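You operate a simulated robot arm through the tools that you are given. There is no shell and no other tool.

Carry out the task below with a simulated robot arm. There is one attempt and no reset: what you move stays moved.

Task
Shut off the water at the valve table.
Fine: close valves 1, 2, 3 and 7; leave the others.

The check looks at the end state, three seconds after you hand in, the way a careful person would. Anything else that was tipped, shoved, dropped, spilled or broken makes it a failure.

Robot
A 6-joint arm with a two-finger parallel gripper, fixed in place. Base frame: the origin is at the foot of the arm, x ahead of it, y to its left, z up; the work surface is at about z = 840. Units: mm, degrees, N and s.
With the tool pointing down near the work surface it reaches from about 340 to 760 mm from the base axis. Its first joint turns from -66.0 to 66.0 degrees. Payload 2.45 kg.
Tool frame: the origin (TCP) lies between the finger pads and is the grasp point; the fingertips stand 24 mm ahead of it; z points along the fingers, y is the line along which they close. Largest opening 68 mm; finger width 17, thickness 10; the body of the gripper, 40 by 70 mm, starts 41 mm behind the TCP.
Orientation is that of the tool frame in the base frame, as [roll, pitch, yaw] about the fixed x, y, z axes, in that order (R = Rz(yaw) Ry(pitch) Rx(roll)). With the fingers straight down and closing along the base's y, the tool's x points along the base's -x, its y along +y and its z along -z.

Tools
- The arm moves only by the tool jog_arm. Its argument "steps" is a list of rows, each a list of 7 numbers: the shift along the tool's x, y, z in mm, then the turn, a rotation vector about the tool's x, y, z in degrees, then the gripper command, from -1 (shut) to 1 (fully open), values between in proportion. In form: [[x, y, z, rx, ry, rz, fingers], ...]. A call has 1 to 20 rows; each row shifts and turns the commanded pose from where the row before left it, along the tool's axes as they then stand. Each row takes 0.2 s and may step no farther than 50 mm and 8.6 degrees from the row before; otherwise, or with a gripper value out of range, the whole call is refused. A pose out of reach is approached as far as the arm can. The call stops where the force on the tool passes 40 N (or 10 N more than at its start, if that is more) or the arm is blocked; 0.2 s more then pass. Each finger travels about 108 mm/s and halts on what it meets, pressing with about 34 N; the grip force reading is that of the motor and also rises with nothing between the fingers. The clock runs only during rows and for 0.2 s after the last one: add rows that do not move to give the fingers time. The reply holds the time, the measured pose of the TCP, the force on the tool along the base axes, the opening and the grip force, in the units named above and with some noise, with the torque about the TCP (base axes, N m) and any sound that the robot's microphone picked up.
- Cameras (640 x 400 px; columns grow to the right, rows downward): "scene" is fixed at [166.5, 419.5, 1453.1]; the picture's right is [-0.72, -0.69, 0.00], its down [-0.47, 0.49, -0.73] and it looks along [0.50, -0.53, -0.69] (base axes); focal length 256 px, centre (320, 200). "wrist" rides on the gripper at [84, 11, -75] in the tool frame; the picture's right is [-0.13, 0.99, 0.00], its down [-0.60, -0.08, -0.79] and it looks along [-0.79, -0.10, 0.61] (tool axes); focal length 251 px, centre (320, 200). There is no depth. A picture from a camera that has moved, and an enlarged one, comes with that camera's place and axes in the base frame and with its lens.
- snapshot(camera): a new picture of that camera. No time passes.
- zoom(camera, box): a new picture of the part [left, top, right, bottom] of that camera's present view, enlarged. No time passes.
- hand_in(): hands the job in; it is judged then, once.

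Places have to be worked out from the pictures, the camera data and where the tool is seen. Open the gripper and draw the arm clear of the work before you hand the job in, unless the task says otherwise.

The tools are called as name(argument=value, ...) on one line, values as JSON. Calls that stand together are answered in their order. jog_arm: Moves the arm, as the interface text tells. Its arguments: {"type":"object","properties":{"steps":{"type":"array"}},"required":["steps"]} The other tools are called the same way: snapshot (camera) takes a picture; zoom (camera, box) takes an enlarged picture of a part of a camera's view; hand_in () hands the job in.

At the start:

```text
t: 0.0
eef_pos: [499.1, -57.0, 1204.9]
tcp_rot: [180.0, 0.0, -179.9]
force: [-0.2, 0.7, 0.4]
wrist_torque: [-0.01, 0.01, -0.01]
gripper_width: 68.1
grasp_force: 0.0
```

scene: 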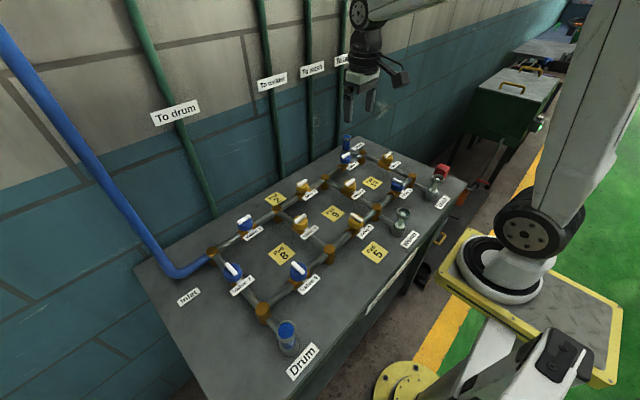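
wrist: 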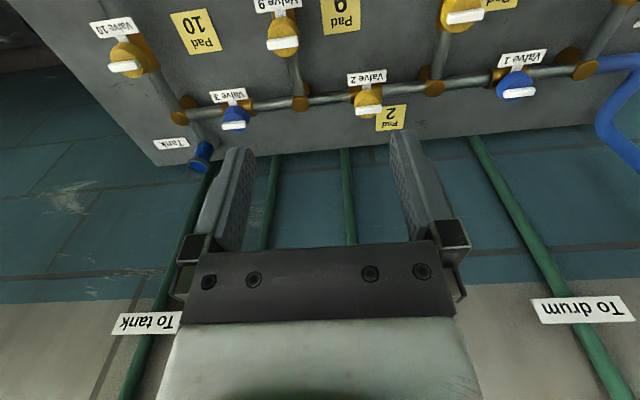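

I start by looking closely at the valve table from the scene camera to read labels and handle positions.

zoom(camera="scene", box=[180, 190, 340, 290])

zoom(camera="scene", box=[270, 130, 430, 230])

zoom(camera="scene", box=[200, 250, 360, 350])

zoom(camera="wrist", box=[400, 0, 640, 150])

zoom(camera="wrist", box=[80, 0, 320, 150])

```text
4.00 times, centred on (260, 240) of scene
camera zoom: at [166.5, 419.5, 1453.1], right [-0.72, -0.69, 0.0], down [-0.47, 0.49, -0.73], along [0.5, -0.53, -0.69], focal length 1024 px, centre (560, 40)
```

zoom: 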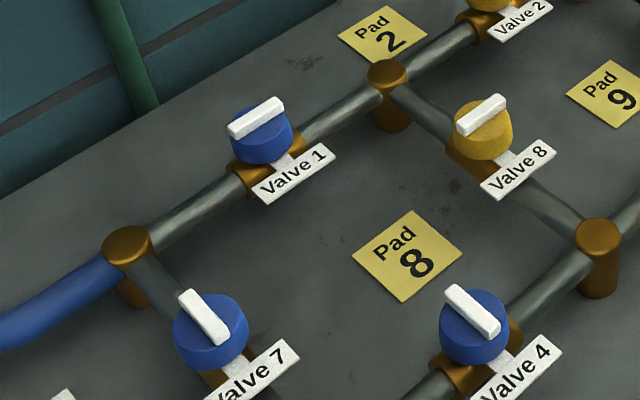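

```text
4.00 times, centred on (350, 180) of scene
camera zoom: at [166.5, 419.5, 1453.1], right [-0.72, -0.69, 0.0], down [-0.47, 0.49, -0.73], along [0.5, -0.53, -0.69], focal length 1024 px, centre (200, 280)
```

zoom: 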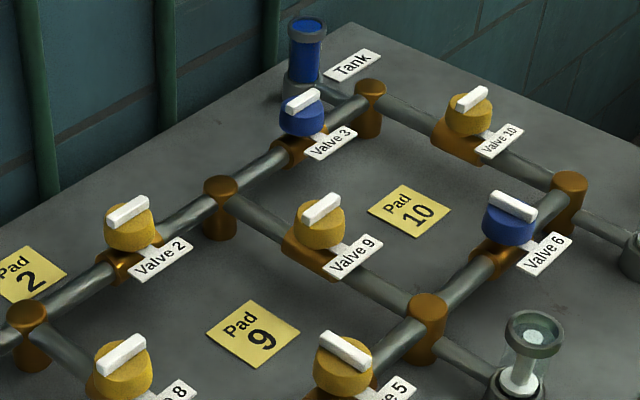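

```text
4.00 times, centred on (280, 300) of scene
camera zoom: at [166.5, 419.5, 1453.1], right [-0.72, -0.69, 0.0], down [-0.47, 0.49, -0.73], along [0.5, -0.53, -0.69], focal length 1024 px, centre (480, -200)
```

zoom: 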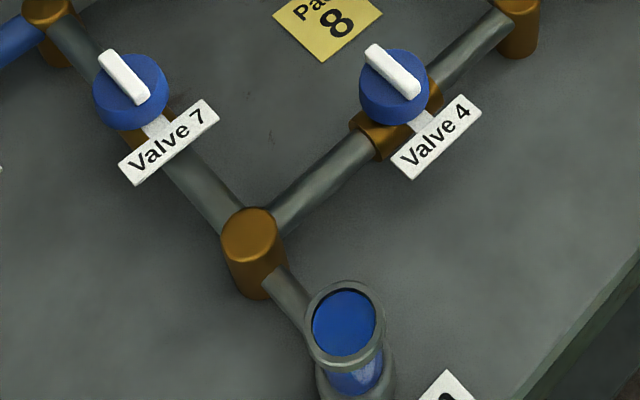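

```text
2.67 times, centred on (520, 75) of wrist
camera zoom: at [415.0, -45.5, 1280.5], right [0.13, 0.99, 0.0], down [0.6, -0.08, 0.79], along [0.79, -0.1, -0.61], focal length 670 px, centre (-213, 533)
```

zoom: 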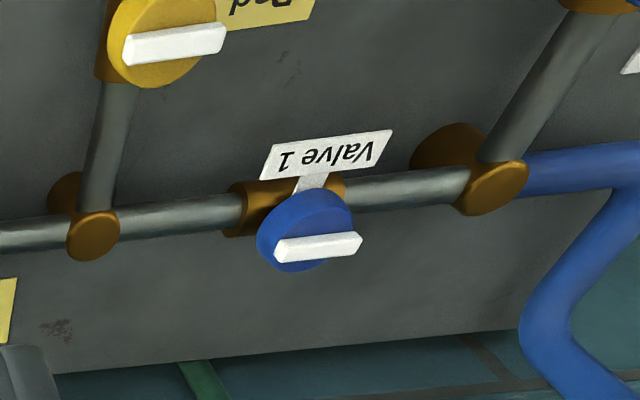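

```text
2.67 times, centred on (200, 75) of wrist
camera zoom: at [415.0, -45.5, 1280.5], right [0.13, 0.99, 0.0], down [0.6, -0.08, 0.79], along [0.79, -0.1, -0.61], focal length 670 px, centre (640, 533)
```

zoom: 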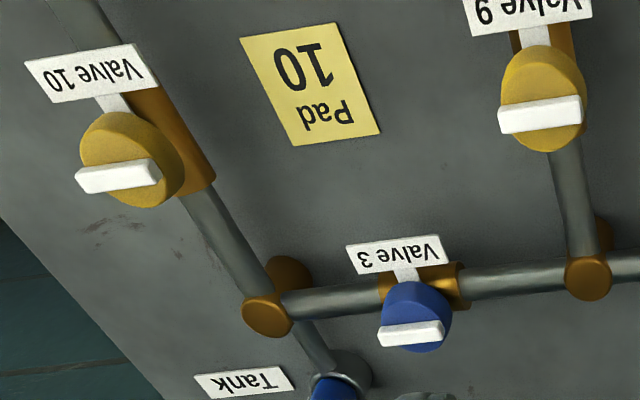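

From the two views I triangulate valve 1's handle to about (646, 216, 931), and with the same height valve 2 ≈ (641, 1), valve 3 ≈ (641, -218), valve 7 ≈ (532, 327). Handles 1, 2, 3 and 7 lie along their pipes (open) and the rest lie across (closed). I move above valve 2, well clear, to refine.

jog_arm(steps=[[-35.5, 14.5, 25, 0, 0, 0, 1], [-35.5, 14.5, 25, 0, 0, 0, 1], [-35.5, 14.5, 25, 0, 0, 0, 1], [-35.5, 14.5, 25, 0, 0, 0, 1], [0, 0, 0, 0, 0, 0, 1]])

snapshot(camera="wrist")

snapshot(camera="scene")

```text
t: 1.2
eef_pos: [641.7, 1.1, 1102.2]
tcp_rot: [-180.0, 0.0, -180.0]
force: [0.2, -0.1, 1.0]
wrist_torque: [0.0, -0.01, 0.0]
gripper_width: 68.2
grasp_force: 0.1
```

```text
taken
camera wrist: at [557.0, 13.0, 1179.0], right [0.13, 0.99, 0.0], down [0.6, -0.08, 0.79], along [0.79, -0.1, -0.61], focal length 251 px, centre (320, 200)
```

wrist: 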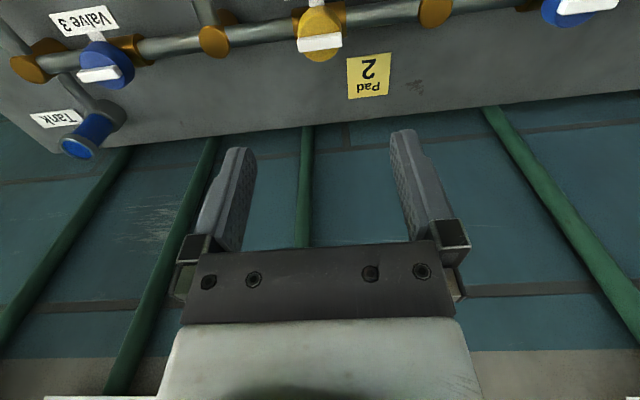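

```text
taken
```

scene: 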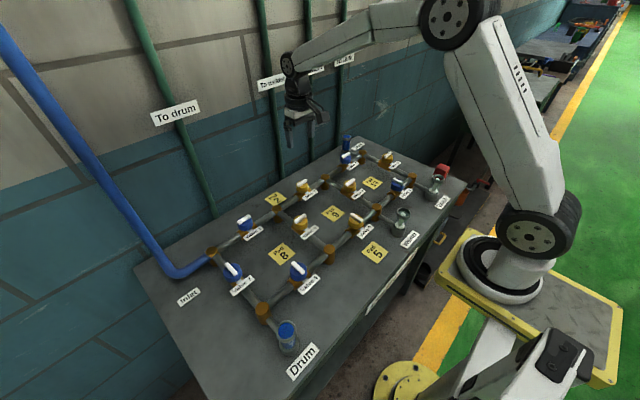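

Valve 2 appears about where expected (≈(645,0)). I zoom for the exact handle geometry and then rotate the tool so the fingers close across the handle.

zoom(camera="wrist", box=[260, 0, 380, 75])

zoom(camera="scene", box=[270, 160, 334, 200])

zoom(camera="scene", box=[316, 130, 380, 170])

zoom(camera="wrist", box=[40, 20, 200, 120])

```text
5.33 times, centred on (320, 38) of wrist
camera zoom: at [557.0, 13.0, 1179.0], right [0.13, 0.99, 0.0], down [0.6, -0.08, 0.79], along [0.79, -0.1, -0.61], focal length 1341 px, centre (320, 1067)
```

zoom: 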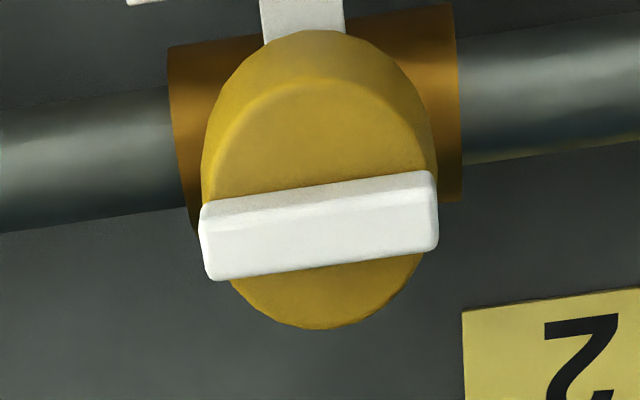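

```text
10.00 times, centred on (302, 180) of scene
camera zoom: at [166.5, 419.5, 1453.1], right [-0.72, -0.69, 0.0], down [-0.47, 0.49, -0.73], along [0.5, -0.53, -0.69], focal length 2561 px, centre (500, 400)
```

zoom: 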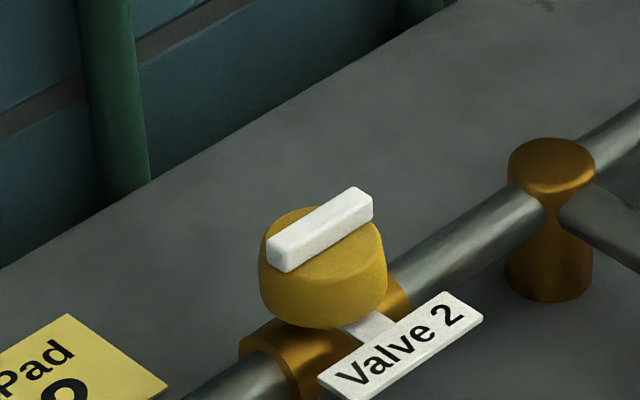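

```text
10.00 times, centred on (348, 150) of scene
camera zoom: at [166.5, 419.5, 1453.1], right [-0.72, -0.69, 0.0], down [-0.47, 0.49, -0.73], along [0.5, -0.53, -0.69], focal length 2561 px, centre (40, 700)
```

zoom: 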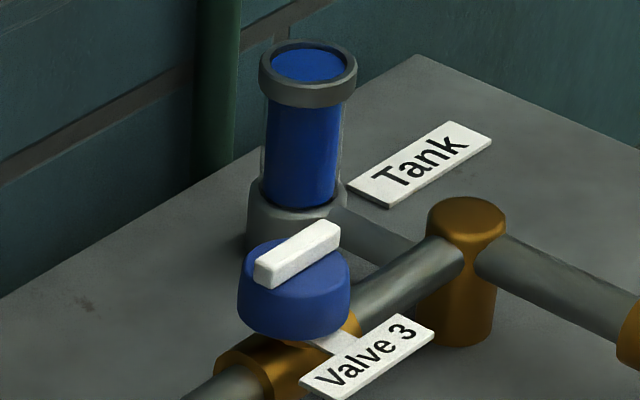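

```text
4.00 times, centred on (120, 70) of wrist
camera zoom: at [557.0, 13.0, 1179.0], right [0.13, 0.99, 0.0], down [0.6, -0.08, 0.79], along [0.79, -0.1, -0.61], focal length 1006 px, centre (1120, 720)
```

zoom: 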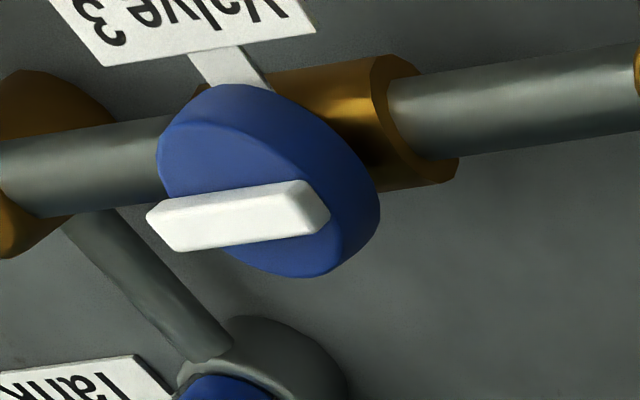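

Handle 2's top is about (648, 0, 930), roughly 38 mm long and 10 mm thick, and the tank cup stands well away from valve 3. I rotate the tool by -90° about its z, centre over valve 2 and come down to about 50 mm above the handle for a closer look.

jog_arm(steps=[[-6, -1, 10, 0, 0, 0, 1], [0, 0, 0, 0, 0, -8.182, 1], [0, 0, 0, 0, 0, -8.182, 1], [0, 0, 0, 0, 0, -8.182, 1], [0, 0, 0, 0, 0, -8.182, 1], [0, 0, 0, 0, 0, -8.182, 1], [0, 0, 0, 0, 0, -8.182, 1], [0, 0, 0, 0, 0, -8.182, 1], [0, 0, 0, 0, 0, -8.182, 1], [0, 0, 0, 0, 0, -8.182, 1], [0, 0, 0, 0, 0, -8.182, 1], [0, 0, 0, 0, 0, -8.18, 1], [0, 0, 30, 0, 0, 0, 1], [0, 0, 30, 0, 0, 0, 1], [0, 0, 30, 0, 0, 0, 1], [0, 0, 0, 0, 0, 0, 1]])

snapshot(camera="wrist")

snapshot(camera="scene")

```text
t: 4.6
eef_pos: [647.7, -0.4, 1003.5]
tcp_rot: [-180.0, -0.1, -90.0]
force: [-0.3, -0.4, -0.7]
wrist_torque: [0.01, 0.01, -0.01]
gripper_width: 68.0
grasp_force: 0.1
```

```text
taken
camera wrist: at [636.8, -83.8, 1080.3], right [-0.99, 0.13, 0.0], down [0.08, 0.6, 0.79], along [0.1, 0.79, -0.61], focal length 251 px, centre (320, 200)
```

wrist: 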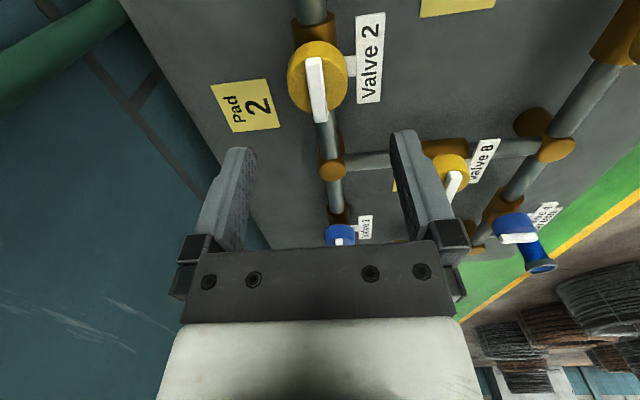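

```text
taken
```

scene: 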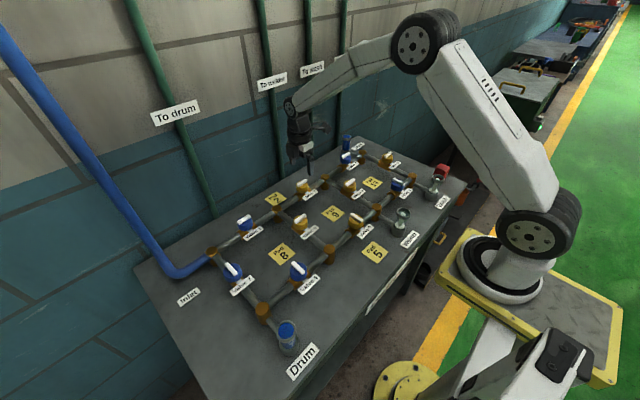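

zoom(camera="wrist", box=[260, 20, 388, 100])

zoom(camera="wrist", box=[280, 100, 440, 200])

zoom(camera="scene", box=[265, 130, 345, 210])

```text
5.00 times, centred on (324, 60) of wrist
camera zoom: at [636.8, -83.8, 1080.3], right [-0.99, 0.13, 0.0], down [0.08, 0.6, 0.79], along [0.1, 0.79, -0.61], focal length 1257 px, centre (300, 900)
```

zoom: 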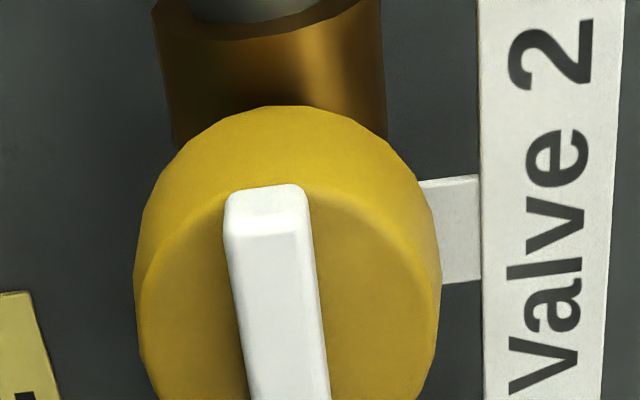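

```text
4.00 times, centred on (360, 150) of wrist
camera zoom: at [636.8, -83.8, 1080.3], right [-0.99, 0.13, 0.0], down [0.08, 0.6, 0.79], along [0.1, 0.79, -0.61], focal length 1006 px, centre (160, 400)
```

zoom: 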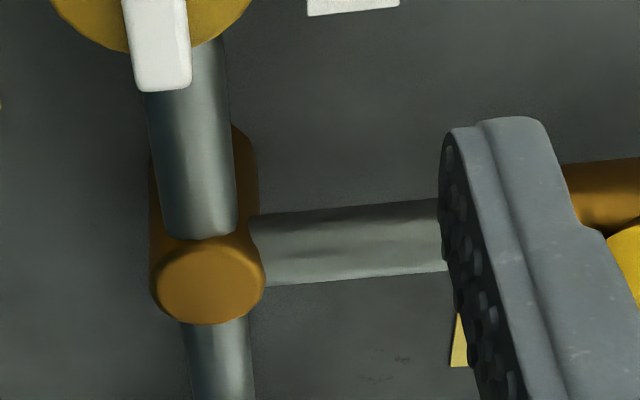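

```text
5.00 times, centred on (305, 170) of scene
camera zoom: at [166.5, 419.5, 1453.1], right [-0.72, -0.69, 0.0], down [-0.47, 0.49, -0.73], along [0.5, -0.53, -0.69], focal length 1280 px, centre (395, 350)
```

zoom: 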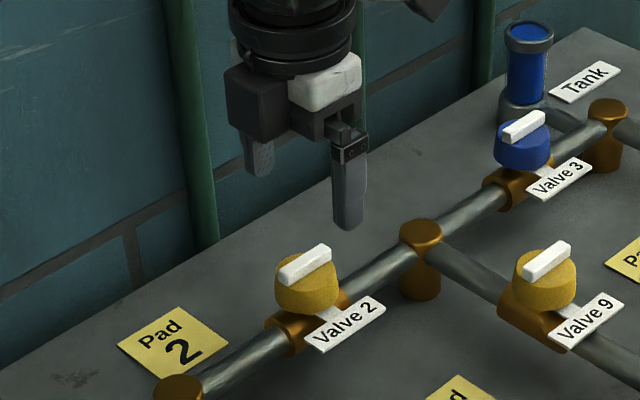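

Handle 2 now measures: centre ≈ (649.5, 1), top z ≈ 931, knob face ≈ 919, length ≈ 37 mm. I descend to TCP z ≈ 947 so the tips straddle the handle just above the knob face.

jog_arm(steps=[[-1.4, -1.8, 10, 0, 0, 0, 1], [0, 0, 15, 0, 0, 0, 1], [0, 0, 15, 0, 0, 0, 1], [0, 0, 10, 0, 0, 0, 1], [0, 0, 6.5, 0, 0, 0, 1], [0, 0, 0, 0, 0, 0, 1]])

zoom(camera="scene", box=[265, 130, 345, 210])

snapshot(camera="wrist")

```text
t: 6.0
eef_pos: [648.7, 1.1, 948.3]
tcp_rot: [180.0, 0.0, -90.0]
force: [-0.5, -0.6, -0.2]
wrist_torque: [0.04, 0.0, 0.0]
gripper_width: 68.1
grasp_force: 0.0
```

```text
5.00 times, centred on (305, 170) of scene
camera zoom: at [166.5, 419.5, 1453.1], right [-0.72, -0.69, 0.0], down [-0.47, 0.49, -0.73], along [0.5, -0.53, -0.69], focal length 1280 px, centre (395, 350)
```

zoom: 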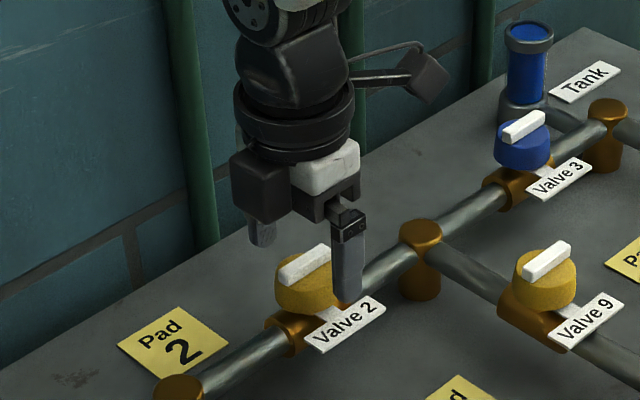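

```text
taken
camera wrist: at [638.1, -82.2, 1023.7], right [-0.99, 0.13, 0.0], down [0.08, 0.6, 0.79], along [0.1, 0.79, -0.61], focal length 251 px, centre (320, 200)
```

wrist: 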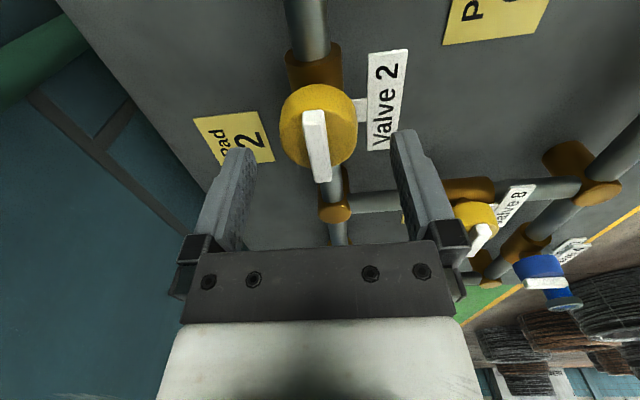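

Fingers straddle the handle with no contact. I zoom in to check the centring before closing.

zoom(camera="wrist", box=[220, 80, 428, 210])

```text
3.08 times, centred on (324, 145) of wrist
camera zoom: at [638.1, -82.2, 1023.7], right [-0.99, 0.13, 0.0], down [0.08, 0.6, 0.79], along [0.1, 0.79, -0.61], focal length 774 px, centre (308, 369)
```

zoom: 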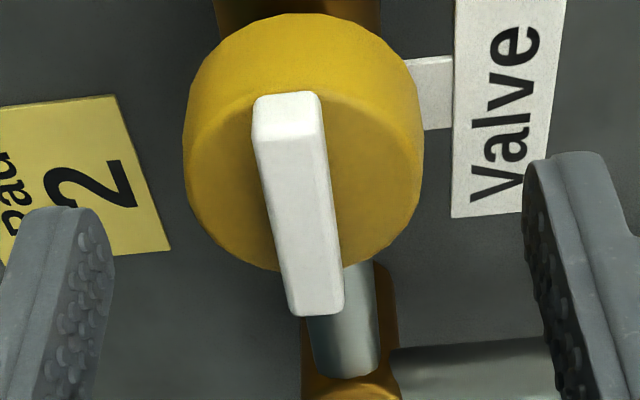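

The handle centre is (649.5, 1.7), within about 1 mm of the tool. I nudge by that much, drop 2 mm and close.

jog_arm(steps=[[-0.6, -0.8, 2, 0, 0, 0, 1], [0, 0, 0, 0, 0, 0, 1], [0, 0, 0, 0, 0, 0, -1], [0, 0, 0, 0, 0, 0, -1], [0, 0, 0, 0, 0, 0, -1]])

zoom(camera="wrist", box=[220, 80, 428, 210])

```text
t: 7.2
eef_pos: [649.5, 1.8, 946.2]
tcp_rot: [-180.0, 0.0, -90.0]
force: [0.4, 0.5, -1.6]
wrist_torque: [-0.04, 0.01, 0.01]
gripper_width: 38.4
grasp_force: 44.6
```

```text
3.08 times, centred on (324, 145) of wrist
camera zoom: at [638.7, -81.5, 1021.8], right [-0.99, 0.13, 0.0], down [0.08, 0.6, 0.79], along [0.1, 0.79, -0.61], focal length 774 px, centre (308, 369)
```

zoom: 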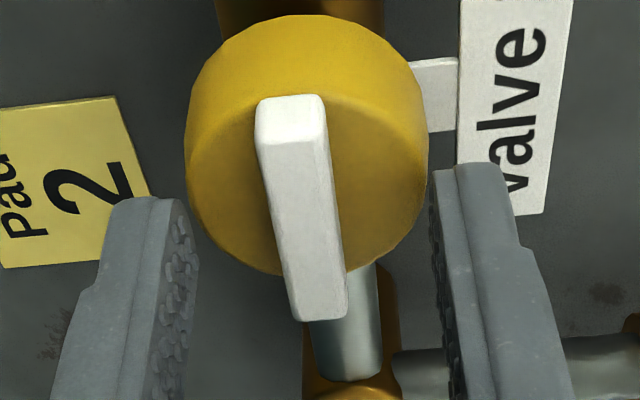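

The fingers stopped at 38 mm, which is the knob's diameter, so the tips are below the knob face. I open, rise 4 mm and close again on the handle.

jog_arm(steps=[[0, 0, 0, 0, 0, 0, 1], [0, 0, 0, 0, 0, 0, 1], [0, 0, -4, 0, 0, 0, 1], [0, 0, 0, 0, 0, 0, 1], [0, 0, 0, 0, 0, 0, -1], [0, 0, 0, 0, 0, 0, -1], [0, 0, 0, 0, 0, 0, -1]])

zoom(camera="wrist", box=[220, 80, 428, 210])

```text
t: 8.8
eef_pos: [649.9, 2.5, 949.6]
tcp_rot: [180.0, 0.0, -90.0]
force: [-0.8, -0.3, 2.1]
wrist_torque: [0.02, 0.02, 0.01]
gripper_width: 10.0
grasp_force: 31.7
```

```text
3.08 times, centred on (324, 145) of wrist
camera zoom: at [638.7, -81.5, 1026.1], right [-0.99, 0.13, 0.0], down [0.08, 0.6, 0.79], along [0.1, 0.79, -0.61], focal length 774 px, centre (308, 369)
```

zoom: 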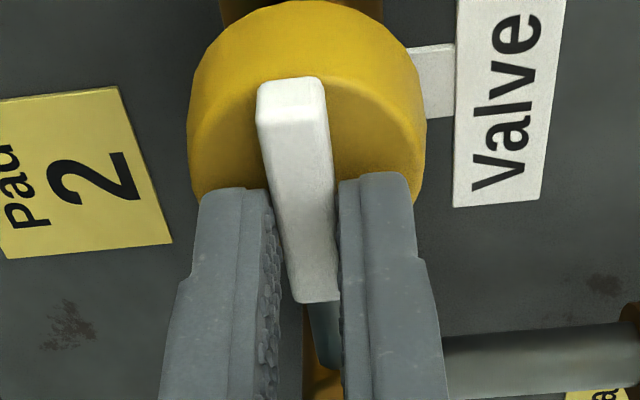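

The fingers now hold the 10 mm handle. I try turning it a little clockwise seen from above (+ about tool z) and check the torque.

jog_arm(steps=[[0, 0, 0, 0, 0, 5, -1], [0, 0, 0, 0, 0, 5, -1], [0, 0, 0, 0, 0, 5, -1], [0, 0, 0, 0, 0, 0, -1]])

zoom(camera="wrist", box=[220, 80, 428, 210])

```text
t: 9.8
eef_pos: [650.4, 2.1, 949.9]
tcp_rot: [-179.9, 0.0, -105.0]
force: [5.8, 0.1, -0.4]
wrist_torque: [-0.54, 0.05, 0.02]
gripper_width: 10.1
grasp_force: 31.3
```

```text
3.08 times, centred on (324, 145) of wrist
camera zoom: at [617.5, -75.8, 1026.1], right [-0.92, 0.38, 0.0], down [0.23, 0.56, 0.79], along [0.3, 0.73, -0.61], focal length 774 px, centre (308, 369)
```

zoom: 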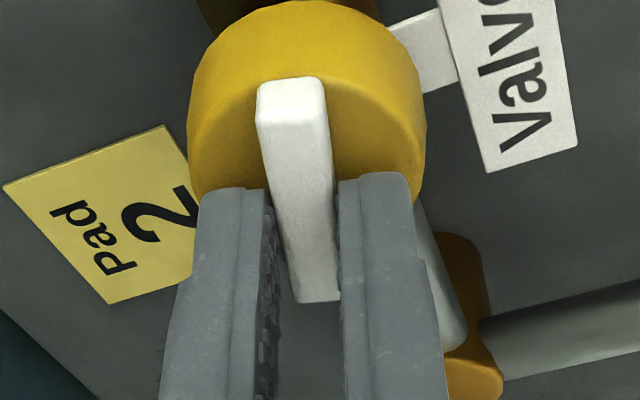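

The handle follows freely (torque about z nearly zero). I continue the remaining 75° in smaller batches.

jog_arm(steps=[[0, 0, 0, 0, 0, 6, -1], [0, 0, 0, 0, 0, 6, -1], [0, 0, 0, 0, 0, 6, -1], [0, 0, 0, 0, 0, 6, -1], [0, 0, 0, 0, 0, 6, -1], [0, 0, 0, 0, 0, 6, -1], [0, 0, 0, 0, 0, 6, -1], [0, 0, 0, 0, 0, 6, -1], [0, 0, 0, 0, 0, 6, -1], [0, 0, 0, 0, 0, 6, -1], [0, 0, 0, 0, 0, 0, -1]])

```text
t: 12.2
eef_pos: [651.4, 0.4, 949.4]
tcp_rot: [-179.9, 0.2, -165.1]
force: [20.2, -21.2, -5.7]
wrist_torque: [-0.38, -0.37, 0.02]
gripper_width: 10.1
grasp_force: 31.1
```

It turned to 75° with about 29 N of sideways force from a small off-axis grip. I shift the commanded pose (+1.5, -1.5 mm) to relieve that and turn the last 15°.

jog_arm(steps=[[-1.06, -1.84, 0, 0, 0, 0, -1], [0, 0, 0, 0, 0, 5, -1], [0, 0, 0, 0, 0, 5, -1], [0, 0, 0, 0, 0, 5, -1], [0, 0, 0, 0, 0, 0, -1]])

zoom(camera="wrist", box=[220, 80, 428, 210])

```text
t: 13.4
eef_pos: [652.3, 0.1, 949.3]
tcp_rot: [-180.0, -0.2, 179.9]
force: [5.6, -16.0, 5.2]
wrist_torque: [-0.36, 0.8, 0.06]
gripper_width: 9.8
grasp_force: 30.4
```

```text
3.08 times, centred on (324, 145) of wrist
camera zoom: at [567.1, 11.9, 1026.3], right [0.13, 0.99, 0.0], down [0.6, -0.08, 0.79], along [0.79, -0.1, -0.61], focal length 774 px, centre (308, 369)
```

zoom: 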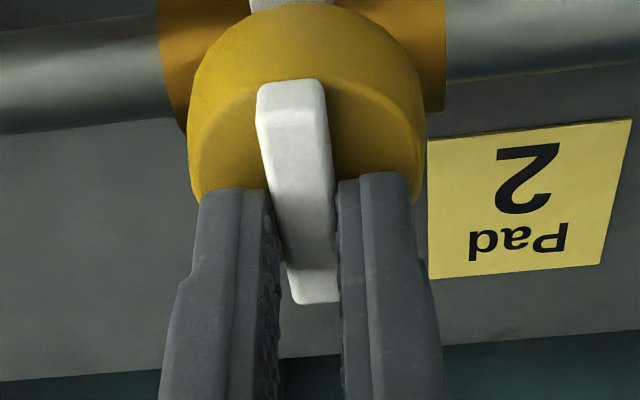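

Handle 2 now stands across its pipe, and the motion puts its axis at about (650, 0). I relieve the remaining side force, open, rise and check.

jog_arm(steps=[[-0.4, -1, 0, 0, 0, 0, -1], [0, 0, 0, 0, 0, 0, -1], [0, 0, 0, 0, 0, 0, 1], [0, 0, 0, 0, 0, 0, 1], [0, 0, -10, 0, 0, 0, 1], [0, 0, -30, 0, 0, 0, 1], [0, 0, -30, 0, 0, 0, 1], [0, 0, 0, 0, 0, 0, 1]])

snapshot(camera="wrist")

zoom(camera="scene", box=[270, 130, 430, 230])

```text
t: 15.2
eef_pos: [652.8, 0.1, 1019.8]
tcp_rot: [-180.0, 0.1, -179.9]
force: [0.5, -0.1, -0.4]
wrist_torque: [0.06, 0.0, 0.01]
gripper_width: 68.0
grasp_force: 0.0
```

```text
taken
camera wrist: at [567.8, 11.8, 1096.6], right [0.13, 0.99, 0.0], down [0.6, -0.08, 0.79], along [0.79, -0.1, -0.61], focal length 251 px, centre (320, 200)
```

wrist: 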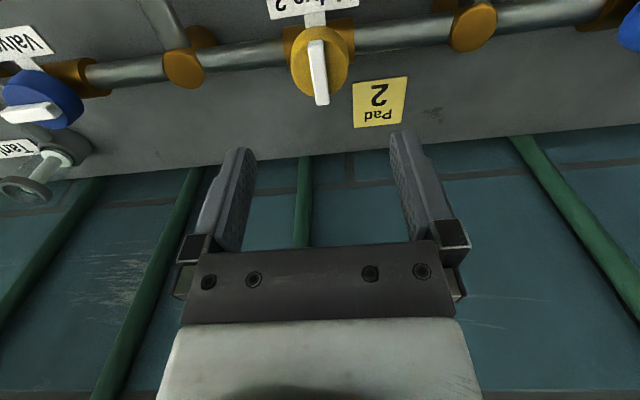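

```text
4.00 times, centred on (350, 180) of scene
camera zoom: at [166.5, 419.5, 1453.1], right [-0.72, -0.69, 0.0], down [-0.47, 0.49, -0.73], along [0.5, -0.53, -0.69], focal length 1024 px, centre (200, 280)
```

zoom: 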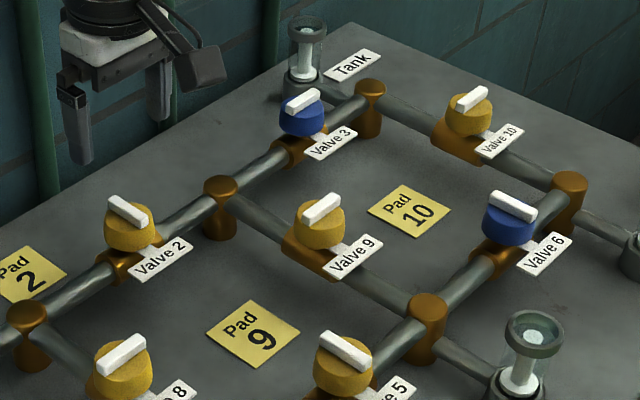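

Valve 2 is across the pipe and the Tank sight glass has gone empty, so it is closed. Next I move over valve 3, rotate the tool by -90° and look.

jog_arm(steps=[[1, -44, 0, 0, 0, 0, 1], [1, -44, 0, 0, 0, 0, 1], [0, -44, 0, 0, 0, 0, 1], [0, -44, 0, 0, 0, 0, 1], [0, -44, 0, 0, 0, 0, 1], [0, 0, 0, 0, 0, -8.182, 1], [0, 0, 0, 0, 0, -8.182, 1], [0, 0, 0, 0, 0, -8.182, 1], [0, 0, 0, 0, 0, -8.182, 1], [0, 0, 0, 0, 0, -8.182, 1], [0, 0, 0, 0, 0, -8.182, 1], [0, 0, 0, 0, 0, -8.182, 1], [0, 0, 0, 0, 0, -8.182, 1], [0, 0, 0, 0, 0, -8.182, 1], [0, 0, 0, 0, 0, -8.182, 1], [0, 0, 0, 0, 0, -8.18, 1], [0, 0, 18, 0, 0, 0, 1], [0, 0, 0, 0, 0, 0, 1]])

snapshot(camera="wrist")

zoom(camera="wrist", box=[240, 20, 400, 120])

zoom(camera="scene", box=[300, 100, 428, 180])

```text
t: 19.0
eef_pos: [649.4, -220.4, 1001.1]
tcp_rot: [-180.0, 0.0, -89.9]
force: [0.3, -0.6, -0.1]
wrist_torque: [-0.01, 0.02, 0.0]
gripper_width: 68.0
grasp_force: 0.0
```

```text
taken
camera wrist: at [638.6, -303.8, 1078.2], right [-0.99, 0.13, 0.0], down [0.08, 0.6, 0.79], along [0.1, 0.79, -0.61], focal length 251 px, centre (320, 200)
```

wrist: 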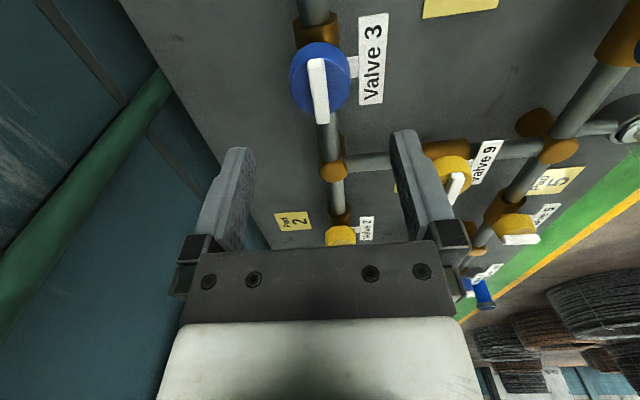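

```text
4.00 times, centred on (320, 70) of wrist
camera zoom: at [638.6, -303.8, 1078.2], right [-0.99, 0.13, 0.0], down [0.08, 0.6, 0.79], along [0.1, 0.79, -0.61], focal length 1006 px, centre (320, 720)
```

zoom: 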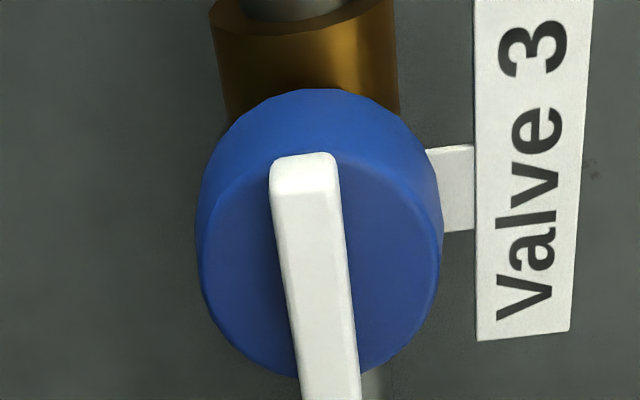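

```text
5.00 times, centred on (364, 140) of scene
camera zoom: at [166.5, 419.5, 1453.1], right [-0.72, -0.69, 0.0], down [-0.47, 0.49, -0.73], along [0.5, -0.53, -0.69], focal length 1280 px, centre (100, 500)
```

zoom: 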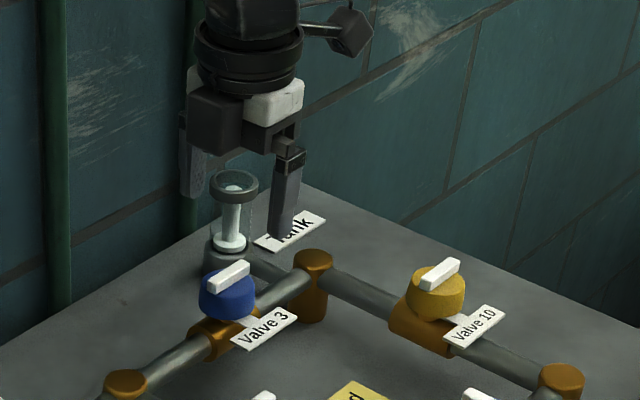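

Valve 3's handle comes out at about (650, -220), so the valves sit on a 220 mm grid. I descend to TCP z ≈ 950, the same height as worked on valve 2, and close.

jog_arm(steps=[[-0.4, -0.5, 15, 0, 0, 0, 1], [0, 0, 15, 0, 0, 0, 1], [0, 0, 13, 0, 0, 0, 1], [0, 0, 8, 0, 0, 0, 1], [0, 0, 0, 0, 0, 0, 1], [0, 0, 0, 0, 0, 0, -1], [0, 0, 0, 0, 0, 0, -1], [0, 0, 0, 0, 0, 0, -1]])

zoom(camera="wrist", box=[220, 80, 428, 210])

```text
t: 20.8
eef_pos: [649.9, -221.0, 950.7]
tcp_rot: [-180.0, -0.2, -90.1]
force: [-3.8, 0.7, 0.7]
wrist_torque: [-0.2, 0.08, 0.0]
gripper_width: 10.2
grasp_force: 30.9
```

```text
3.08 times, centred on (324, 145) of wrist
camera zoom: at [638.8, -303.7, 1027.4], right [-0.99, 0.13, 0.0], down [0.08, 0.6, 0.79], along [0.1, 0.79, -0.61], focal length 774 px, centre (308, 369)
```

zoom: 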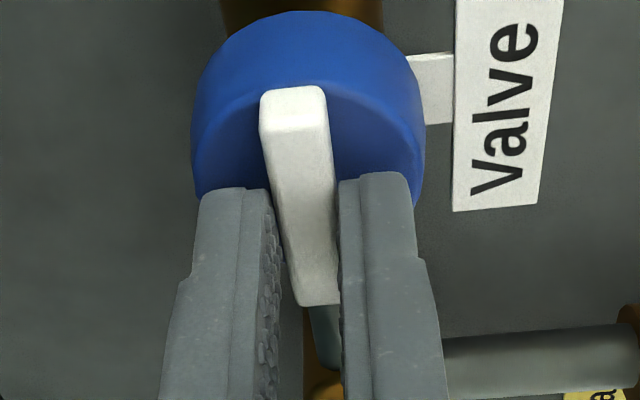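

The handle is held at 10 mm, well centred. I turn 45° clockwise and check forces.

jog_arm(steps=[[0, 0, 0, 0, 0, 6, -1], [0, 0, 0, 0, 0, 6, -1], [0, 0, 0, 0, 0, 6, -1], [0, 0, 0, 0, 0, 6, -1], [0, 0, 0, 0, 0, 6, -1], [0, 0, 0, 0, 0, 6, -1], [0, 0, 0, 0, 0, 6, -1], [0, 0, 0, 0, 0, 3, -1], [0, 0, 0, 0, 0, 0, -1]])

```text
t: 22.8
eef_pos: [650.4, -220.8, 951.5]
tcp_rot: [179.9, 0.0, -135.1]
force: [-19.0, -2.4, 9.6]
wrist_torque: [0.39, 0.08, -0.04]
gripper_width: 9.9
grasp_force: 30.5
```

A -19 N side force along x has appeared; I shift 1.2 mm toward -x to relieve it and finish the remaining 45°.

jog_arm(steps=[[0.85, 0.85, 0, 0, 0, 0, -1], [0, 0, 0, 0, 0, 6, -1], [0, 0, 0, 0, 0, 6, -1], [0, 0, 0, 0, 0, 6, -1], [0, 0, 0, 0, 0, 6, -1], [0, 0, 0, 0, 0, 0, -1]])

```text
t: 24.2
eef_pos: [650.0, -219.2, 950.0]
tcp_rot: [-179.9, 0.0, -159.1]
force: [-2.3, -4.5, 3.7]
wrist_torque: [-0.3, 0.57, -0.01]
gripper_width: 9.8
grasp_force: 30.4
```

Forces are low now, so I turn the last 21°.

jog_arm(steps=[[0, 0, 0, 0, 0, 6, -1], [0, 0, 0, 0, 0, 6, -1], [0, 0, 0, 0, 0, 6, -1], [0, 0, 0, 0, 0, 3, -1], [0, 0, 0, 0, 0, 0, -1]])

zoom(camera="wrist", box=[220, 80, 428, 210])

```text
t: 25.4
eef_pos: [649.9, -219.6, 951.5]
tcp_rot: [-180.0, 0.1, 179.9]
force: [0.4, 0.3, 1.9]
wrist_torque: [0.06, -0.94, 0.06]
gripper_width: 9.9
grasp_force: 31.3
```

```text
3.08 times, centred on (324, 145) of wrist
camera zoom: at [565.0, -208.1, 1027.2], right [0.13, 0.99, 0.0], down [0.6, -0.08, 0.79], along [0.79, -0.1, -0.61], focal length 774 px, centre (308, 369)
```

zoom: 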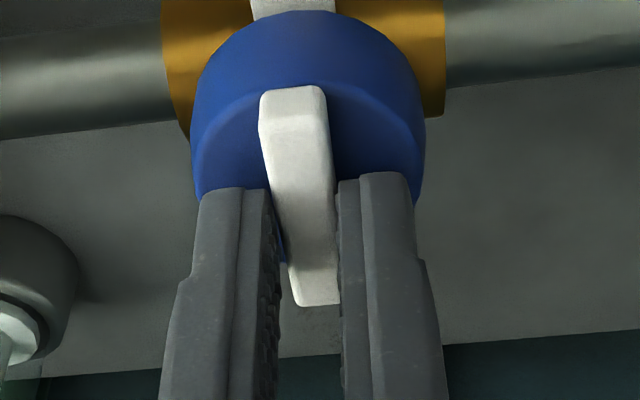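

Valve 3's handle is across the pipe with almost no residual force. I open, rise, and travel at height to valve 1 around (650, 220), rotating the tool on the way.

jog_arm(steps=[[0, 0, 0, 0, 0, 0, 1], [0, 0, 0, 0, 0, 0, 1], [0, 0, -10, 0, 0, 0, 1], [0, 0, -30, 0, 0, 0, 1], [0, 0, -30, 0, 0, 0, 1], [0, 44, 0, 0, 0, 0, 1], [0, 44, 0, 0, 0, 0, 1], [0, 44, 0, 0, 0, 0, 1], [0, 44, 0, 0, 0, 0, 1], [0, 44, 0, 0, 0, 0, 1], [0, 44, 0, 0, 0, 0, 1], [0, 44, 0, 0, 0, 0, 1], [0, 44, 0, 0, 0, 0, 1], [0, 44, 0, 0, 0, 0, 1], [0, 43, 0, 0, 0, 0, 1], [0, 0, 0, 0, 0, 0, 1]])

jog_arm(steps=[[0, 0, 0, 0, 0, -8.182, 1], [0, 0, 0, 0, 0, -8.182, 1], [0, 0, 0, 0, 0, -8.182, 1], [0, 0, 0, 0, 0, -8.182, 1], [0, 0, 0, 0, 0, -8.182, 1], [0, 0, 0, 0, 0, -8.182, 1], [0, 0, 0, 0, 0, -8.182, 1], [0, 0, 0, 0, 0, -8.182, 1], [0, 0, 0, 0, 0, -8.182, 1], [0, 0, 0, 0, 0, -8.182, 1], [0, 0, 0, 0, 0, -8.18, 1], [0, 0, 18, 0, 0, 0, 1], [0, 0, 0, 0, 0, 0, 1]])

snapshot(camera="wrist")

zoom(camera="wrist", box=[240, 20, 400, 120])

snapshot(camera="scene")

```text
t: 28.8
eef_pos: [650.6, 218.3, 1020.3]
tcp_rot: [-180.0, 0.1, -180.0]
force: [0.4, -0.5, -0.5]
wrist_torque: [-0.01, -0.01, -0.01]
gripper_width: 67.9
grasp_force: 0.1
```

```text
t: 31.6
eef_pos: [650.1, 219.6, 1002.8]
tcp_rot: [-180.0, 0.0, -89.9]
force: [0.8, 0.8, -0.5]
wrist_torque: [-0.02, -0.02, -0.02]
gripper_width: 67.9
grasp_force: 0.0
```

```text
taken
camera wrist: at [637.9, 135.9, 1079.3], right [-0.99, 0.13, 0.0], down [0.08, 0.6, 0.79], along [0.1, 0.79, -0.61], focal length 251 px, centre (320, 200)
```

wrist: 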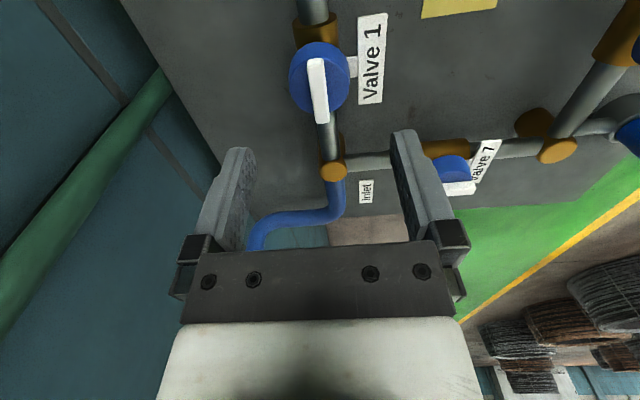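

```text
4.00 times, centred on (320, 70) of wrist
camera zoom: at [637.9, 135.9, 1079.3], right [-0.99, 0.13, 0.0], down [0.08, 0.6, 0.79], along [0.1, 0.79, -0.61], focal length 1006 px, centre (320, 720)
```

zoom: 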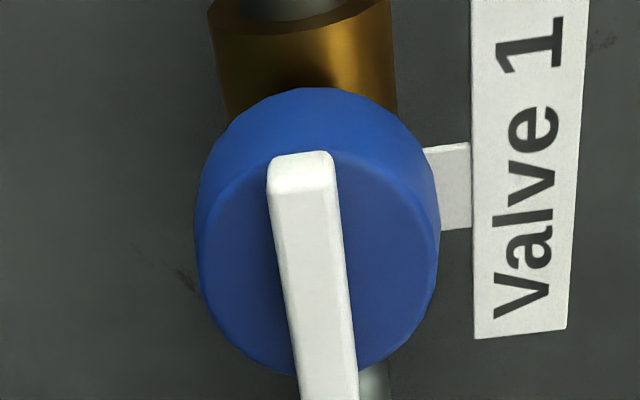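

```text
taken
```

scene: 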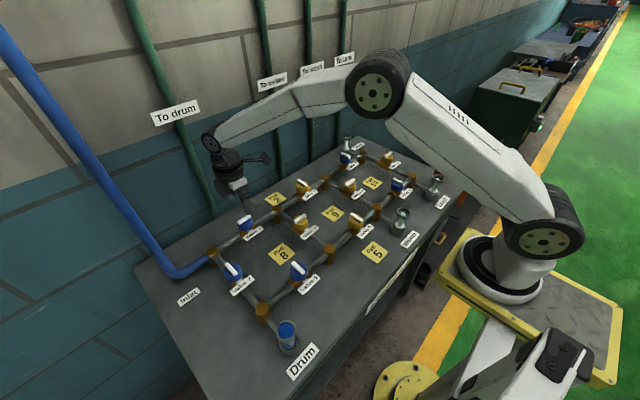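

Valve 1 looks the same relative to the tool as valve 3 did. I apply a small centring correction (+0.6 x, +1 y), descend to 950, close, and turn 45° clockwise.

jog_arm(steps=[[-1.0, -0.6, 15, 0, 0, 0, 1], [0, 0, 15, 0, 0, 0, 1], [0, 0, 13, 0, 0, 0, 1], [0, 0, 9, 0, 0, 0, 1], [0, 0, 0, 0, 0, 0, 1], [0, 0, 0, 0, 0, 0, -1], [0, 0, 0, 0, 0, 0, -1], [0, 0, 0, 0, 0, 0, -1]])

zoom(camera="wrist", box=[220, 80, 428, 210])

```text
t: 33.4
eef_pos: [650.3, 221.3, 950.7]
tcp_rot: [180.0, 0.0, -90.0]
force: [-2.2, 0.5, -0.1]
wrist_torque: [0.12, 0.02, -0.02]
gripper_width: 10.1
grasp_force: 31.5
```

```text
3.08 times, centred on (324, 145) of wrist
camera zoom: at [638.6, 137.1, 1026.9], right [-0.99, 0.13, 0.0], down [0.08, 0.6, 0.79], along [0.1, 0.79, -0.61], focal length 774 px, centre (308, 369)
```

zoom: 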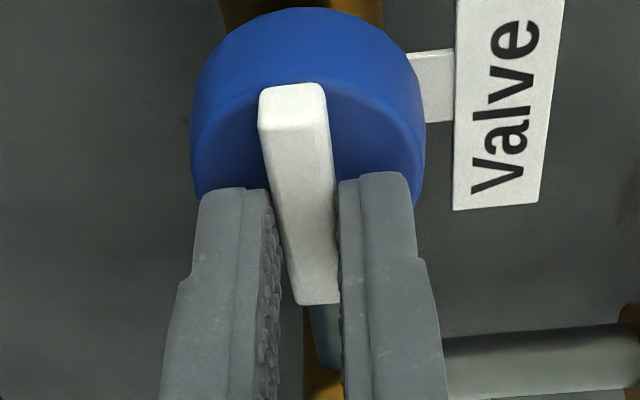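

Handle 1 is held at 10 mm. I turn the first 45° clockwise.

jog_arm(steps=[[0, 0, 0, 0, 0, 6, -1], [0, 0, 0, 0, 0, 6, -1], [0, 0, 0, 0, 0, 6, -1], [0, 0, 0, 0, 0, 6, -1], [0, 0, 0, 0, 0, 6, -1], [0, 0, 0, 0, 0, 6, -1], [0, 0, 0, 0, 0, 6, -1], [0, 0, 0, 0, 0, 3, -1], [0, 0, 0, 0, 0, 0, -1]])

```text
t: 35.4
eef_pos: [650.0, 220.9, 949.4]
tcp_rot: [179.9, 0.0, -135.1]
force: [0.3, 4.9, -3.6]
wrist_torque: [0.4, -0.3, -0.03]
gripper_width: 9.9
grasp_force: 31.4
```

Forces are small; I finish the remaining 45°.

jog_arm(steps=[[0, 0, 0, 0, 0, 6, -1], [0, 0, 0, 0, 0, 6, -1], [0, 0, 0, 0, 0, 6, -1], [0, 0, 0, 0, 0, 6, -1], [0, 0, 0, 0, 0, 6, -1], [0, 0, 0, 0, 0, 6, -1], [0, 0, 0, 0, 0, 6, -1], [0, 0, 0, 0, 0, 3, -1], [0, 0, 0, 0, 0, 0, -1]])

zoom(camera="wrist", box=[220, 80, 428, 210])

```text
t: 37.4
eef_pos: [650.6, 220.4, 952.0]
tcp_rot: [180.0, 0.0, 179.9]
force: [3.2, 6.4, -4.1]
wrist_torque: [0.11, 0.39, 0.1]
gripper_width: 10.0
grasp_force: 31.4
```

```text
3.08 times, centred on (324, 145) of wrist
camera zoom: at [565.8, 231.9, 1026.9], right [0.13, 0.99, 0.0], down [0.6, -0.08, 0.79], along [0.79, -0.1, -0.61], focal length 774 px, centre (308, 369)
```

zoom: 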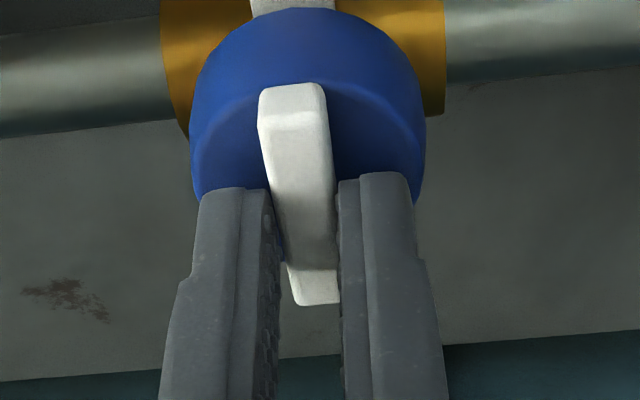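

Valve 1 is across its pipe. I open, rise and move over valve 7 at about (540, 330); its handle runs along x so the current tool yaw already suits it.

jog_arm(steps=[[0, 0, 0, 0, 0, 0, 1], [0, 0, 0, 0, 0, 0, 1], [0, 0, -10, 0, 0, 0, 1], [0, 0, -30, 0, 0, 0, 1], [0, 0, -30, 0, 0, 0, 1], [27.5, 27.5, 0, 0, 0, 0, 1], [27.5, 27.5, 0, 0, 0, 0, 1], [27.5, 27.5, 0, 0, 0, 0, 1], [27.5, 26.5, 0, 0, 0, 0, 1], [0, 0, 18, 0, 0, 0, 1], [0, 0, 0, 0, 0, 0, 1]])

snapshot(camera="wrist")

zoom(camera="wrist", box=[240, 20, 400, 120])

snapshot(camera="scene")

```text
t: 39.8
eef_pos: [540.4, 329.9, 1002.1]
tcp_rot: [-180.0, -0.1, 179.9]
force: [-0.7, 0.6, 0.4]
wrist_torque: [0.01, 0.03, -0.03]
gripper_width: 67.9
grasp_force: 0.1
```

```text
taken
camera wrist: at [455.6, 340.6, 1079.1], right [0.13, 0.99, 0.0], down [0.6, -0.08, 0.79], along [0.79, -0.1, -0.61], focal length 251 px, centre (320, 200)
```

wrist: 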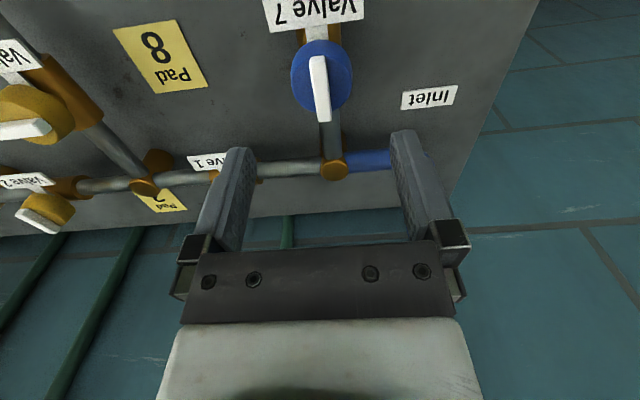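

```text
4.00 times, centred on (320, 70) of wrist
camera zoom: at [455.6, 340.6, 1079.1], right [0.13, 0.99, 0.0], down [0.6, -0.08, 0.79], along [0.79, -0.1, -0.61], focal length 1006 px, centre (320, 720)
```

zoom: 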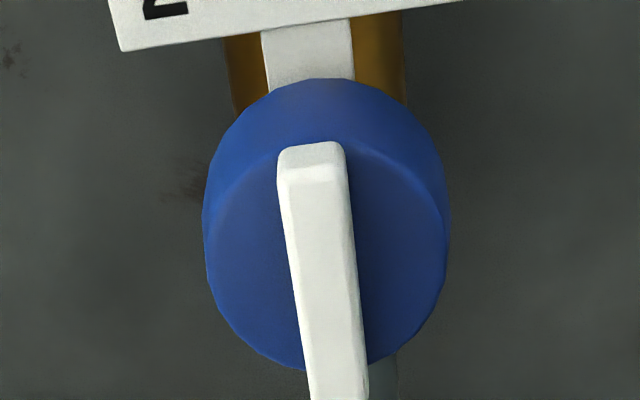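

```text
taken
```

scene: 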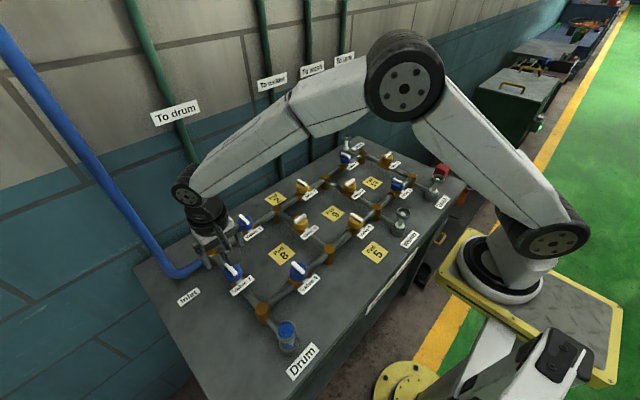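

The handle of valve 7 is close to centred (about +0.6 mm in y). I correct, descend to 950 and close.

jog_arm(steps=[[0.4, 0.6, 15, 0, 0, 0, 1], [0, 0, 15, 0, 0, 0, 1], [0, 0, 13, 0, 0, 0, 1], [0, 0, 9, 0, 0, 0, 1], [0, 0, 0, 0, 0, 0, 1], [0, 0, 0, 0, 0, 0, -1], [0, 0, 0, 0, 0, 0, -1], [0, 0, 0, 0, 0, 0, -1]])

zoom(camera="wrist", box=[220, 80, 428, 210])

```text
t: 41.6
eef_pos: [540.7, 330.2, 950.5]
tcp_rot: [180.0, 0.0, 179.9]
force: [1.4, 4.8, -3.5]
wrist_torque: [0.08, -0.16, -0.03]
gripper_width: 9.7
grasp_force: 31.6
```

```text
3.08 times, centred on (324, 145) of wrist
camera zoom: at [455.6, 341.7, 1027.0], right [0.13, 0.99, 0.0], down [0.6, -0.08, 0.79], along [0.79, -0.1, -0.61], focal length 774 px, centre (308, 369)
```

zoom: 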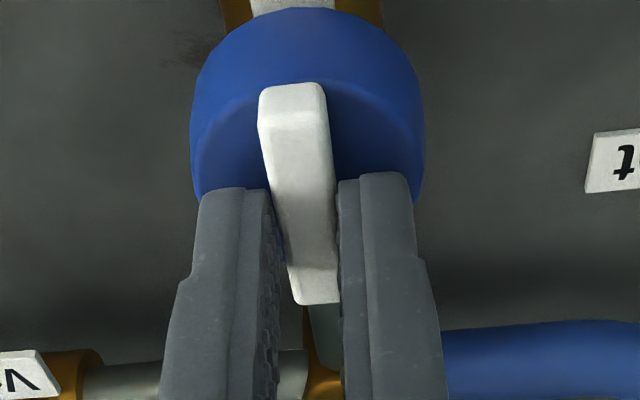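

Handle 7 is held like the others. I turn 45° clockwise and check that valve and wrist follow.

jog_arm(steps=[[0, 0, 0, 0, 0, 6, -1], [0, 0, 0, 0, 0, 6, -1], [0, 0, 0, 0, 0, 6, -1], [0, 0, 0, 0, 0, 6, -1], [0, 0, 0, 0, 0, 6, -1], [0, 0, 0, 0, 0, 6, -1], [0, 0, 0, 0, 0, 6, -1], [0, 0, 0, 0, 0, 3, -1], [0, 0, 0, 0, 0, 0, -1]])

```text
t: 43.6
eef_pos: [540.1, 329.8, 950.1]
tcp_rot: [-180.0, 0.0, 134.9]
force: [4.6, 8.9, -4.2]
wrist_torque: [-0.43, -0.7, -0.02]
gripper_width: 9.9
grasp_force: 31.1
```

The wrist follows with low forces, so I complete the remaining 45°.

jog_arm(steps=[[0, 0, 0, 0, 0, 6, -1], [0, 0, 0, 0, 0, 6, -1], [0, 0, 0, 0, 0, 6, -1], [0, 0, 0, 0, 0, 6, -1], [0, 0, 0, 0, 0, 6, -1], [0, 0, 0, 0, 0, 6, -1], [0, 0, 0, 0, 0, 6, -1], [0, 0, 0, 0, 0, 3, -1], [0, 0, 0, 0, 0, 0, -1]])

zoom(camera="wrist", box=[220, 80, 428, 210])

```text
t: 45.6
eef_pos: [539.5, 329.4, 949.9]
tcp_rot: [-180.0, 0.0, 89.8]
force: [3.8, 9.9, -0.3]
wrist_torque: [-0.03, -0.09, 0.14]
gripper_width: 9.9
grasp_force: 31.4
```

```text
3.08 times, centred on (324, 145) of wrist
camera zoom: at [550.4, 414.6, 1027.1], right [0.99, -0.13, 0.0], down [-0.08, -0.6, 0.79], along [-0.1, -0.79, -0.61], focal length 774 px, centre (308, 369)
```

zoom: 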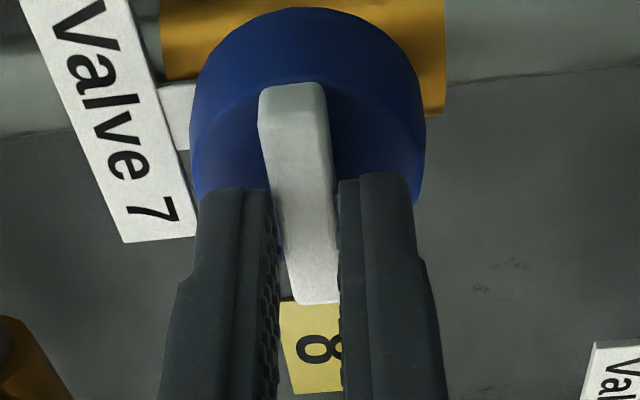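

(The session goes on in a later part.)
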